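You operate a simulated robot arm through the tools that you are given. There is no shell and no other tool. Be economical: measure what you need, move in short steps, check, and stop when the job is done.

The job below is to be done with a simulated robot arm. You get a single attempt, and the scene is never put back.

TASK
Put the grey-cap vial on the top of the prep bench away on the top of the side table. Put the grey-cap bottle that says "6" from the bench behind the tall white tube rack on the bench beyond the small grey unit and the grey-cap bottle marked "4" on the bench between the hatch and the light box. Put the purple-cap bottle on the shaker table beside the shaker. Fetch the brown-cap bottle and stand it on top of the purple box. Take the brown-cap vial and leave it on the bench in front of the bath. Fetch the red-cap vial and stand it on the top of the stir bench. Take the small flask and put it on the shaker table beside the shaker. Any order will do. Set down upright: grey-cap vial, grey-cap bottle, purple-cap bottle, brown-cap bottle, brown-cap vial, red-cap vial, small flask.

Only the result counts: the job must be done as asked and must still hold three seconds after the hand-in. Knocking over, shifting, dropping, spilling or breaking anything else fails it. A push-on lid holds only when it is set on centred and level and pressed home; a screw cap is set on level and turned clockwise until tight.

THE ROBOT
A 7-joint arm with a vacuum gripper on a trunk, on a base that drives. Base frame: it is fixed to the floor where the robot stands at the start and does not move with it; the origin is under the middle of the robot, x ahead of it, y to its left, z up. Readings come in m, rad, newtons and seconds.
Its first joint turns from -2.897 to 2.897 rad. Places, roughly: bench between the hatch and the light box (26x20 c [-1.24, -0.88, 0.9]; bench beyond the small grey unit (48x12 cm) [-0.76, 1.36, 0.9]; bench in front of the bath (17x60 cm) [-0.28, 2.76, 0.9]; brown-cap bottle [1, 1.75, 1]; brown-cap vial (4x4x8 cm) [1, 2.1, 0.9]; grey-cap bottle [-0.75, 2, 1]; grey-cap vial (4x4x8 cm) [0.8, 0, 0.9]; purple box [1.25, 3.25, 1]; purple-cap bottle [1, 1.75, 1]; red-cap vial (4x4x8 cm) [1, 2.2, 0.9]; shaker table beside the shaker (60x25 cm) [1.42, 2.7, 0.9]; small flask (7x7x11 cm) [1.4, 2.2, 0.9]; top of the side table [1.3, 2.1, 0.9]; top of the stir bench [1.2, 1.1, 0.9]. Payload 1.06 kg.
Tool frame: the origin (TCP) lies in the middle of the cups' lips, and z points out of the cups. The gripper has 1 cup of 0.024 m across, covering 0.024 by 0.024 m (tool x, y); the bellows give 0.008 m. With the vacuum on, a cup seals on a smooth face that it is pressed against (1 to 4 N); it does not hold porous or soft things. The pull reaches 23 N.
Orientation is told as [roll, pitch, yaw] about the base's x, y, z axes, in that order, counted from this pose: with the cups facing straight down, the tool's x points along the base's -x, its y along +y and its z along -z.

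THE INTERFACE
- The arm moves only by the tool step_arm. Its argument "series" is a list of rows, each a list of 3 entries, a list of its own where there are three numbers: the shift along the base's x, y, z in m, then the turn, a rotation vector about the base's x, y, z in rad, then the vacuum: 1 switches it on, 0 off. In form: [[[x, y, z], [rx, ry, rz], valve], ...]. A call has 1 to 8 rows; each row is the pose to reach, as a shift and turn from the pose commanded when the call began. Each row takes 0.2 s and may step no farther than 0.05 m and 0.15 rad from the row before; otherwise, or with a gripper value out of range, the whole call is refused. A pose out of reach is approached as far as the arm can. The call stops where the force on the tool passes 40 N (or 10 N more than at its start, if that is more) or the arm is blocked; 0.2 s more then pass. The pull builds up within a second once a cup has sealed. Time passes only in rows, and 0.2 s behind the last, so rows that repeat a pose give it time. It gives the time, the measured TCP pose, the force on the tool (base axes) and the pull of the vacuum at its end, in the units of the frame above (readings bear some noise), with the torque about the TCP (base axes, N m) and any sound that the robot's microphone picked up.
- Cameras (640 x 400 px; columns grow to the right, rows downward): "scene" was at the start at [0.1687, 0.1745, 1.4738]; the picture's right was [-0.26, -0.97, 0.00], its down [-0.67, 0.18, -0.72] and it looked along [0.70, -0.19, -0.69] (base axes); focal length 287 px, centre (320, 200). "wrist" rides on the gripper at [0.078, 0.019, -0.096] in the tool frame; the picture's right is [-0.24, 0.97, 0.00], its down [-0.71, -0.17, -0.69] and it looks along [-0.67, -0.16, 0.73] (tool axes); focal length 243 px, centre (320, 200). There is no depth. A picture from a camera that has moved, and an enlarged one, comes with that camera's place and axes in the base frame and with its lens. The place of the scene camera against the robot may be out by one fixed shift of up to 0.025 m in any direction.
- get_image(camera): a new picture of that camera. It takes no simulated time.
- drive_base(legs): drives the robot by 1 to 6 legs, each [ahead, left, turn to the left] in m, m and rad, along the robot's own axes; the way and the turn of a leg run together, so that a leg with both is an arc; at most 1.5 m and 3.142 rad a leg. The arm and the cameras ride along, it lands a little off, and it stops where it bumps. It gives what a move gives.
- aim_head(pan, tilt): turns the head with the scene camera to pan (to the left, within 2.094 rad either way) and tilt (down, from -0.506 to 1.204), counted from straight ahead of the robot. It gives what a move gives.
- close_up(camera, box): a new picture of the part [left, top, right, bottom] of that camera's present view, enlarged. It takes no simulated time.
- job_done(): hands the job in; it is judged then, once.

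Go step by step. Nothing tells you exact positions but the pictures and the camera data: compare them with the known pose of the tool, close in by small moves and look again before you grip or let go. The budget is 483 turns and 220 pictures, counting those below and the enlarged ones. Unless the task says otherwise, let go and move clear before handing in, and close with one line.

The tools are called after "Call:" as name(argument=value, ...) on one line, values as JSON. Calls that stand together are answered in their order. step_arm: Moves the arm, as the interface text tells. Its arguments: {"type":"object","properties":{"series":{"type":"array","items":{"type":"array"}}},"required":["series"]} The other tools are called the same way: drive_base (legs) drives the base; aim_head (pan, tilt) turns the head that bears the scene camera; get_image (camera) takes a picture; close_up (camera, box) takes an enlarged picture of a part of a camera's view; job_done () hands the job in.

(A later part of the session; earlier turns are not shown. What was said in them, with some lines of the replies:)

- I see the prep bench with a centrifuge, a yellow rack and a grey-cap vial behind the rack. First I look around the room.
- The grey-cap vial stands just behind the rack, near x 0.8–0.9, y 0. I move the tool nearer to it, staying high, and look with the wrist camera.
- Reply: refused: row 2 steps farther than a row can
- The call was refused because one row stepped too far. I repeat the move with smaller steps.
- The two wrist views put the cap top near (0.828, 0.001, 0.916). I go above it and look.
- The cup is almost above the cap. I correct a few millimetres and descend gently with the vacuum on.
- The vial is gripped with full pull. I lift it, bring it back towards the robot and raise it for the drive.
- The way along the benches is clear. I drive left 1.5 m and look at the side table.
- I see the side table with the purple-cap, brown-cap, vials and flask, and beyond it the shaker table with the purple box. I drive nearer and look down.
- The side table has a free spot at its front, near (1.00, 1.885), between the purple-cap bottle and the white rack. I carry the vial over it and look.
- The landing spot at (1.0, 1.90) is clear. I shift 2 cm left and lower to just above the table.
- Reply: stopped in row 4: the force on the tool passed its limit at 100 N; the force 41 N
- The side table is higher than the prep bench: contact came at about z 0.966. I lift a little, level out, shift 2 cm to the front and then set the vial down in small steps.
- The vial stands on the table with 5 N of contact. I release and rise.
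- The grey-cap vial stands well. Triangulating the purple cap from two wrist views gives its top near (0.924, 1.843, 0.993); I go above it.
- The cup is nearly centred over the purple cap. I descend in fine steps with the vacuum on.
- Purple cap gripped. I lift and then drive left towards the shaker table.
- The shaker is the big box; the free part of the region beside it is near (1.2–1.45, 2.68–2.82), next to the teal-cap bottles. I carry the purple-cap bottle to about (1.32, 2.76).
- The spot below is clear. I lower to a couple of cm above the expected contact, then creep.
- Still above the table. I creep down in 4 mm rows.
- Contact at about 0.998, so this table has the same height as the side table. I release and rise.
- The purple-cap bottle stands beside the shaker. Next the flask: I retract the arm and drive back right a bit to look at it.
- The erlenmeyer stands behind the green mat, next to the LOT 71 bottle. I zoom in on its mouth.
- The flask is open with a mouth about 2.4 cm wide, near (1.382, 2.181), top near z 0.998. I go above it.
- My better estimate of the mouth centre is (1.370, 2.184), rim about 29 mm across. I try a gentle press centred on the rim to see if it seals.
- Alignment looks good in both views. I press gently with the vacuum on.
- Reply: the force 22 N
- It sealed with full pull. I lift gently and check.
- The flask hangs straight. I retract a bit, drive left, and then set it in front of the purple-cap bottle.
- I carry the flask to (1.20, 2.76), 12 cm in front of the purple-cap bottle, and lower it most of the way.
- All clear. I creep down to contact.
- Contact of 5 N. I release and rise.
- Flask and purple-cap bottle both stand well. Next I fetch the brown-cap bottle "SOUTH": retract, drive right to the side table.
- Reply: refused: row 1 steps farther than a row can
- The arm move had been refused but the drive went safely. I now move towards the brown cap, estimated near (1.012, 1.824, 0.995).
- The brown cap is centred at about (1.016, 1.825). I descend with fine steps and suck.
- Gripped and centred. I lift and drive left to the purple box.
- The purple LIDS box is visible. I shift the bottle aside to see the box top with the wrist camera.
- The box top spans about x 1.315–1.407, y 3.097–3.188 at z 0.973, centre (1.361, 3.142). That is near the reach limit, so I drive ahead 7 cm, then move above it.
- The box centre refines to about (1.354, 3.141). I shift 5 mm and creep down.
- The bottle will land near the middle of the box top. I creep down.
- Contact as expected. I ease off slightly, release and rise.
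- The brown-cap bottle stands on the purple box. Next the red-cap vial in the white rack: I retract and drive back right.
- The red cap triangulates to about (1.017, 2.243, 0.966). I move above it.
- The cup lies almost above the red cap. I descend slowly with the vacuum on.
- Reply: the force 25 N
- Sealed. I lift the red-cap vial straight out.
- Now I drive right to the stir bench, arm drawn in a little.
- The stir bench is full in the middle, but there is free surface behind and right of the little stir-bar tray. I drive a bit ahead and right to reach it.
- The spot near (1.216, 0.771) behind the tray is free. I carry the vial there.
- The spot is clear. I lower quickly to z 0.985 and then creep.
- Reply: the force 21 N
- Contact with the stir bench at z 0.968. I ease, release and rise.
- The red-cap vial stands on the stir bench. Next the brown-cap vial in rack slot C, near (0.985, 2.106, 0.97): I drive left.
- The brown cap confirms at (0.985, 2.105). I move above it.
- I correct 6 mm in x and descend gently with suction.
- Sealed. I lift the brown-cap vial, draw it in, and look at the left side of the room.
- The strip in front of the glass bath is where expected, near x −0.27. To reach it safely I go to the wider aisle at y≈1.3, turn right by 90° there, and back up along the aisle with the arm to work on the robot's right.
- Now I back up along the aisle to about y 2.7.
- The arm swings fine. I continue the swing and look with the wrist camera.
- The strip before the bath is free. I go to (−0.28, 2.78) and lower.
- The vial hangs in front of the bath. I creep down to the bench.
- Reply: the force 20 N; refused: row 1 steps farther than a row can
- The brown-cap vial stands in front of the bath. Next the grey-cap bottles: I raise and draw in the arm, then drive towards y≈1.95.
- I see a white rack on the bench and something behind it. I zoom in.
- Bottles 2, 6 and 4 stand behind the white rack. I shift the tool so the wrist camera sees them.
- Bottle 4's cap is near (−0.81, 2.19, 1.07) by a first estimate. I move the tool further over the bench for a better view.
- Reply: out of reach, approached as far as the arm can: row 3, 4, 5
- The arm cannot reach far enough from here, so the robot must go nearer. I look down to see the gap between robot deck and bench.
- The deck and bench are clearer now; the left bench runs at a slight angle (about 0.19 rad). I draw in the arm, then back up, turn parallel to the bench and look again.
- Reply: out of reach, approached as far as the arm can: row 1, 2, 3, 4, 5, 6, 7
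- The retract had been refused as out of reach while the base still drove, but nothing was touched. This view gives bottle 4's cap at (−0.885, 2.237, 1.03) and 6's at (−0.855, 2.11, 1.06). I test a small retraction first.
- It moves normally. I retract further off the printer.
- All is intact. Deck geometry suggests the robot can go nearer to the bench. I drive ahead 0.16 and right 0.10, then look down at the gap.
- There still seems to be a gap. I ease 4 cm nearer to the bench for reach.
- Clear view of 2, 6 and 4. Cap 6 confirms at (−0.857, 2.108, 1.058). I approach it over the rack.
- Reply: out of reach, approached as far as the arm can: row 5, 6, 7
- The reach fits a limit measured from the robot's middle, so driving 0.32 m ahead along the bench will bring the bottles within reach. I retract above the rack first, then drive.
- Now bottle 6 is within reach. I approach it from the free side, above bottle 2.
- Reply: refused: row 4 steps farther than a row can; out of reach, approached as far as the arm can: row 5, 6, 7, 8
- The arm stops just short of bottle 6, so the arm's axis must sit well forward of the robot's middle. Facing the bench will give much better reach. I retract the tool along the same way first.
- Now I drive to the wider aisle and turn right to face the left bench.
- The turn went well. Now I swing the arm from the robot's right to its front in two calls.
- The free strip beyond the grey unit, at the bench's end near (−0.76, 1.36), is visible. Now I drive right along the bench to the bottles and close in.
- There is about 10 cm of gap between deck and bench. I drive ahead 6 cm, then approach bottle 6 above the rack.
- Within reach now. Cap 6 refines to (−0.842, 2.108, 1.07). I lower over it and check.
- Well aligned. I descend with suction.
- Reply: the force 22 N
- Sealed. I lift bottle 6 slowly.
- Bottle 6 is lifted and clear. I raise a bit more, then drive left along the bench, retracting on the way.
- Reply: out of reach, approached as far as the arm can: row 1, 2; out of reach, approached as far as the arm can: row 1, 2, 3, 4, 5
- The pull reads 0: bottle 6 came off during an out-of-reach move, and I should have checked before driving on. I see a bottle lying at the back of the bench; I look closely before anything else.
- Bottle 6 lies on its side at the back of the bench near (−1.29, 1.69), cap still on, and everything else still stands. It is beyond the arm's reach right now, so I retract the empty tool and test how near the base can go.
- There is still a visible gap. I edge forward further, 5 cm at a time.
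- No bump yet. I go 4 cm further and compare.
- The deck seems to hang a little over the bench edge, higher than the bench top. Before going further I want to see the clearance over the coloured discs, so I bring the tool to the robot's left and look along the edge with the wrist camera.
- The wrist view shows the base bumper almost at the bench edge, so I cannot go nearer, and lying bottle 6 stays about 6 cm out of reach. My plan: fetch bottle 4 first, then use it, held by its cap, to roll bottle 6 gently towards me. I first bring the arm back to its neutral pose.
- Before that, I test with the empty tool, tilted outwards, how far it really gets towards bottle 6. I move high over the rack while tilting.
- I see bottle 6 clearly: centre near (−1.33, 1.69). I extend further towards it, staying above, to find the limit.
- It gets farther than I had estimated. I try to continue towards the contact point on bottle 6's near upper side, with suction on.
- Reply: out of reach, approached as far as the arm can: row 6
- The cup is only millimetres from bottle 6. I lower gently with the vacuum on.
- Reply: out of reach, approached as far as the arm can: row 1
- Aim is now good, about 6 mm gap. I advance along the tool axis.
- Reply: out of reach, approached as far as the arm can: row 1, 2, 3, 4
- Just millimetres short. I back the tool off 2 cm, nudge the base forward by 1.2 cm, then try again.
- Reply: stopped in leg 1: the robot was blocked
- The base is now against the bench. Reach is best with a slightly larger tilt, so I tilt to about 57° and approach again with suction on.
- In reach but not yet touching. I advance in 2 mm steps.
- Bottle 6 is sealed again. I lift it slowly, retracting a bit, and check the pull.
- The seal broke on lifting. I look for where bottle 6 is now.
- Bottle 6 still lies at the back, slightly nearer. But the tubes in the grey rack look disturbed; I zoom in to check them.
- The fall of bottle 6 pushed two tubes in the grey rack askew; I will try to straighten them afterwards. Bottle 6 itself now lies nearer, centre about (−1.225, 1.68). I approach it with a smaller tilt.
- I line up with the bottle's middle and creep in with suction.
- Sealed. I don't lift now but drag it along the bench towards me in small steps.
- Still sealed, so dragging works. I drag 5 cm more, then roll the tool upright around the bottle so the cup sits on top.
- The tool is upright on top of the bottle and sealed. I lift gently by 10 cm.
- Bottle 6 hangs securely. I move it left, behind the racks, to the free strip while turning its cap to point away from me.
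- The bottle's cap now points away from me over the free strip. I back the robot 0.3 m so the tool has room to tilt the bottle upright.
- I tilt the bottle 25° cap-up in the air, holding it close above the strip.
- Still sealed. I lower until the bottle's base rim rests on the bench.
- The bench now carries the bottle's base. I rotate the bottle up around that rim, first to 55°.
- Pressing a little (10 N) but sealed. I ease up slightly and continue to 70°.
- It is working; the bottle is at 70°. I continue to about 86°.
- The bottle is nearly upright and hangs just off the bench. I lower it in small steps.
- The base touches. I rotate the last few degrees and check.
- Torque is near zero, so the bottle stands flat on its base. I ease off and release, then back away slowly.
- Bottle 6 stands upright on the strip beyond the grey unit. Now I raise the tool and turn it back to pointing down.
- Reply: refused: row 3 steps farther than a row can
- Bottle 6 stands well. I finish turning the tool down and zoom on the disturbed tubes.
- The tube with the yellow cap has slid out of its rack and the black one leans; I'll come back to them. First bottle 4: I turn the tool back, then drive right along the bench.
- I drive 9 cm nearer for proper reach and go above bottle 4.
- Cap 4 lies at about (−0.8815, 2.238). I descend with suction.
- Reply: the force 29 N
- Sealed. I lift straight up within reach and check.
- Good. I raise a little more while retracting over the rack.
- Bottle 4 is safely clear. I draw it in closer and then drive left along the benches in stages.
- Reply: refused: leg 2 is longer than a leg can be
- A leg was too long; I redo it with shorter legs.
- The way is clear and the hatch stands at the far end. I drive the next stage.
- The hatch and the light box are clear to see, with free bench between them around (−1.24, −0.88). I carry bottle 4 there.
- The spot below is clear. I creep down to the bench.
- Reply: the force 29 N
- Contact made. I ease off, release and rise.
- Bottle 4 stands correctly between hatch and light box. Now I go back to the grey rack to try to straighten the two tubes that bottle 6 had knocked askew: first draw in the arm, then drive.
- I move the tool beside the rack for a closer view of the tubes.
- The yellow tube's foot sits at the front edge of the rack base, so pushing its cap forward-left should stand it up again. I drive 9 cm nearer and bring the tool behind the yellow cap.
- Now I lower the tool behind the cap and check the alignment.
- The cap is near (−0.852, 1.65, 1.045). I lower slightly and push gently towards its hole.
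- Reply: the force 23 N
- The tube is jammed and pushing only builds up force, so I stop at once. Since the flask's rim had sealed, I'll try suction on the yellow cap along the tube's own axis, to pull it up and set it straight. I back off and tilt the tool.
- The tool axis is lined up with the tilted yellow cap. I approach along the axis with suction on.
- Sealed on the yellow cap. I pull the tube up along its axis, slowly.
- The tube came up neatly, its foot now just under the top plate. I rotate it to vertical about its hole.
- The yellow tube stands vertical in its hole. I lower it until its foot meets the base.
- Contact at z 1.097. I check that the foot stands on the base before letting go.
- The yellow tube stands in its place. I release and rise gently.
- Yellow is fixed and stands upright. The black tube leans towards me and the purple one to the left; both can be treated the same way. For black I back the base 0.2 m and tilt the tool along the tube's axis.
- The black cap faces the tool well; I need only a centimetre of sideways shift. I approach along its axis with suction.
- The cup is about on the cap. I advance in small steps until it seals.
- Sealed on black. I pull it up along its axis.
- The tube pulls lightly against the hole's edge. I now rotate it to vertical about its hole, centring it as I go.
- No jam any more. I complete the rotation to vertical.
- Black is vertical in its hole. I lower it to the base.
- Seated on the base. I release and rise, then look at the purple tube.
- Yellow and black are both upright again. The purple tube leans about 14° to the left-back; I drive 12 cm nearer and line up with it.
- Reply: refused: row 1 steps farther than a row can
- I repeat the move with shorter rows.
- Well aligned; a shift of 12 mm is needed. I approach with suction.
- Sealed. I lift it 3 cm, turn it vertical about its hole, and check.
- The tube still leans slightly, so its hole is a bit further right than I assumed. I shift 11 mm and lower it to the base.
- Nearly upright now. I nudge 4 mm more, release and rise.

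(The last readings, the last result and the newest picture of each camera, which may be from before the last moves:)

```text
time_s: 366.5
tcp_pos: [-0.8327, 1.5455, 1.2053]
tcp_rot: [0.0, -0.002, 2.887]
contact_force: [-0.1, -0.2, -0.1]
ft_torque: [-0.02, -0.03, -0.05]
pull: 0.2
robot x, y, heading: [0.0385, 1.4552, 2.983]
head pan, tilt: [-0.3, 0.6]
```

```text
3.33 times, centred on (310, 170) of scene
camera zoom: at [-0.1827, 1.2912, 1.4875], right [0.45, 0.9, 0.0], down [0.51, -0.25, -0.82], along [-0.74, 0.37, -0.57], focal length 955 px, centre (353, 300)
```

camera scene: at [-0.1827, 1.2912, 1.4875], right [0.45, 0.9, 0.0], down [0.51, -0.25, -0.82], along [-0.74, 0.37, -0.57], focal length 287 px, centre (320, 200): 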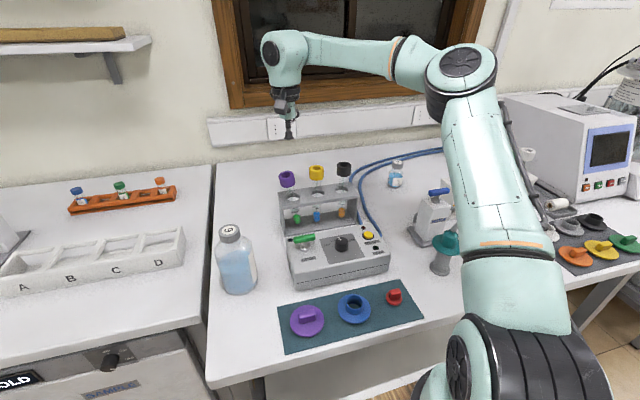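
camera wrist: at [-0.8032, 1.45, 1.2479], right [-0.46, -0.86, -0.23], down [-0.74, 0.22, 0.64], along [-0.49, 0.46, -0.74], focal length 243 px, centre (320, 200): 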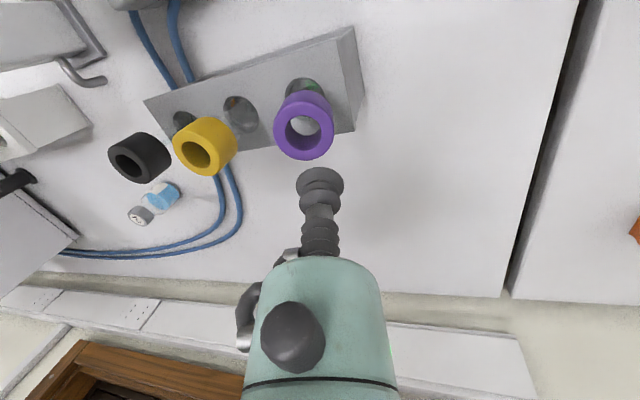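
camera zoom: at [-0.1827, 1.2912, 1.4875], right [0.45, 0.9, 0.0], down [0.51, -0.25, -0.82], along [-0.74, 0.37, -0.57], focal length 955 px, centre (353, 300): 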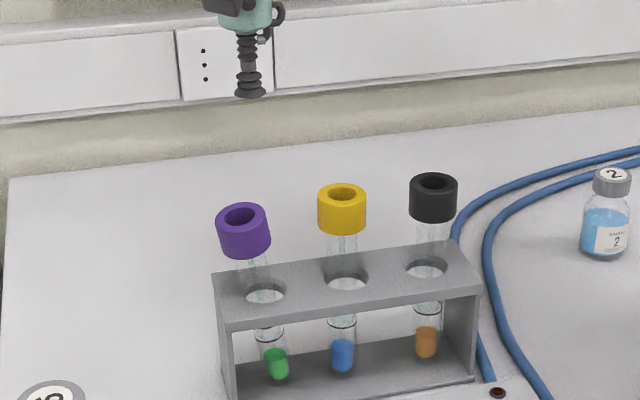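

Yellow and black are upright; purple still leans about 8° in its hole. I refine it once more: first a look from above.

Call:
close_up(camera="wrist", box=[160, 40, 480, 240])

```text
2.00 times, centred on (320, 140) of wrist
camera zoom: at [-0.7622, 1.5079, 1.3005], right [-0.47, -0.88, 0.0], down [-0.64, 0.34, 0.69], along [-0.6, 0.32, -0.73], focal length 485 px, centre (320, 320)
```

zoom: 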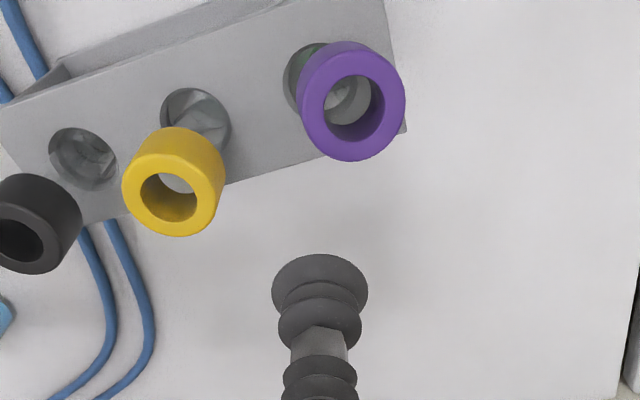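

I tilt the tool to match (about 8.6°) and regrip the purple cap.

Call:
step_arm(series=[[[0.005, -0.012, -0.025], [0.0622, 0.0412, 0], 0], [[0.0092, -0.0235, -0.058], [0.1245, 0.0825, 0], 0], [[0.007, -0.021, -0.085], [0.1245, 0.0825, 0], 0], [[0.006, -0.0187, -0.1], [0.1245, 0.0825, 0], 1], [[0.0055, -0.0182, -0.105], [0.1245, 0.0825, 0], 1], [[0.0052, -0.0177, -0.108], [0.1245, 0.0825, 0], 1], [[0.005, -0.0174, -0.1105], [0.1245, 0.0825, 0], 1]])

```text
time_s: 368.1
tcp_pos: [-0.8285, 1.5287, 1.0953]
tcp_rot: [-0.1, -0.116, 2.891]
contact_force: [2.6, -2.0, 17.6]
ft_torque: [0.1, -0.09, -0.05]
pull: 22.7
robot x, y, heading: [0.0412, 1.4529, 2.98]
head pan, tilt: [-0.3, 0.6]
```

Sealed. I lift 2 cm and turn it vertical over its hole.

Call:
step_arm(series=[[[0.0008, -0.0012, 0.01], [0, 0, 0], 1], [[0.0017, -0.0025, 0.02], [0, 0, 0], 1], [[-0.0025, 0.004, 0.0212], [-0.062, -0.041, 0], 1], [[-0.007, 0.0113, 0.0217], [-0.1245, -0.0825, 0], 1], [[-0.007, 0.0113, 0.0217], [-0.1245, -0.0825, 0], 1]])

Call:
close_up(camera="scene", box=[230, 110, 390, 230])

```text
time_s: 369.3
tcp_pos: [-0.8345, 1.5402, 1.1177]
tcp_rot: [0.001, -0.003, 2.886]
contact_force: [0.1, -0.5, -0.4]
ft_torque: [0.03, -0.03, 0.03]
pull: 22.9
robot x, y, heading: [0.0408, 1.4572, 2.979]
head pan, tilt: [-0.3, 0.6]
```

```text
3.33 times, centred on (310, 170) of scene
camera zoom: at [-0.1824, 1.291, 1.4875], right [0.45, 0.9, 0.0], down [0.51, -0.25, -0.83], along [-0.74, 0.37, -0.56], focal length 955 px, centre (353, 300)
```

zoom: 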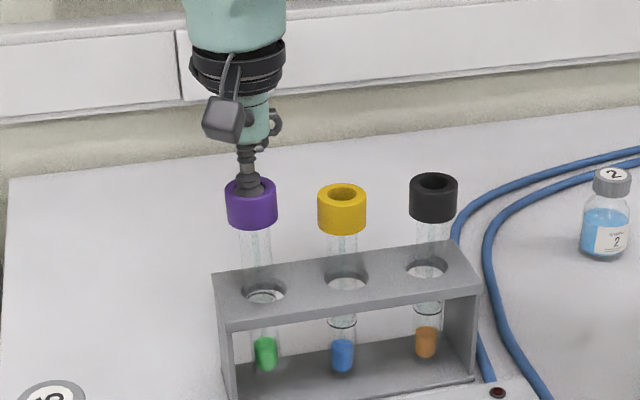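

Torque is nil and the tube is vertical. I lower it to the base, release and rise.

Call:
step_arm(series=[[[0, 0, -0.01], [0, 0, 0], 1], [[0, 0, -0.016], [0, 0, 0], 1], [[0, 0, -0.02], [0, 0, 0], 1], [[0, 0, -0.02], [0, 0, 0], 1]])

Call:
step_arm(series=[[[0, 0, 0.001], [0, 0, 0], 0], [[0, 0, 0.001], [0, 0, 0], 0], [[0, 0, 0.001], [0, 0, 0], 0], [[0, 0, 0.004], [0, 0, 0], 0], [[0, 0, 0.03], [0, 0, 0], 0], [[0, 0, 0.07], [0, 0, 0], 0], [[0.01, 0, 0.11], [0, 0, 0], 0], [[0.04, 0, 0.14], [0, 0, 0], 0]])

Call:
close_up(camera="scene", box=[230, 110, 390, 230])

```text
time_s: 370.3
tcp_pos: [-0.836, 1.5398, 1.0972]
tcp_rot: [0.002, -0.004, 2.886]
contact_force: [0.8, 0.0, 14.7]
ft_torque: [0.06, 0.01, 0.02]
pull: 23.5
robot x, y, heading: [0.0424, 1.4547, 2.98]
head pan, tilt: [-0.3, 0.6]
```

```text
time_s: 372.1
tcp_pos: [-0.7938, 1.5371, 1.236]
tcp_rot: [0.0, -0.004, 2.887]
contact_force: [-0.8, -0.2, -0.4]
ft_torque: [0.02, -0.04, 0.0]
pull: 0.0
robot x, y, heading: [0.042, 1.4577, 2.985]
head pan, tilt: [-0.3, 0.6]
```

```text
3.33 times, centred on (310, 170) of scene
camera zoom: at [-0.183, 1.2911, 1.4874], right [0.45, 0.9, 0.0], down [0.51, -0.25, -0.82], along [-0.74, 0.37, -0.57], focal length 955 px, centre (353, 300)
```

zoom: 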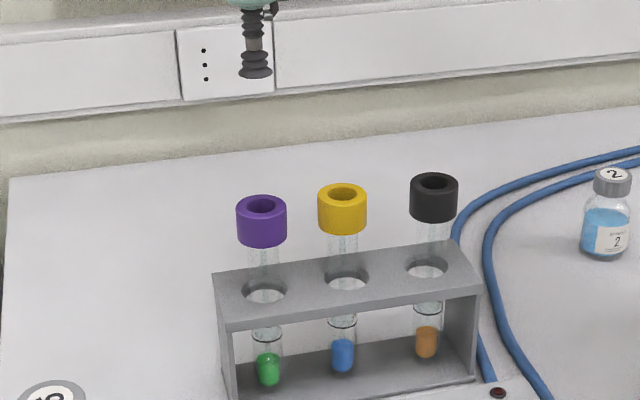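

All three tubes stand upright in their holes again, and all the ordered items are at their places. The tool is free and clear, so I hand the job in.

Call:
job_done()

```text
The job is handed in.
```

I handed the job in with all eight items standing upright where you asked, but bottle "6" was dropped on the way. It fell on the bench and knocked three tubes in the grey rack askew. I stood the bottle up again at its place beyond the small grey unit, cap still on, and set the three tubes upright in their own holes. From the pictures, nothing is broken and the rack looks to be where it was.
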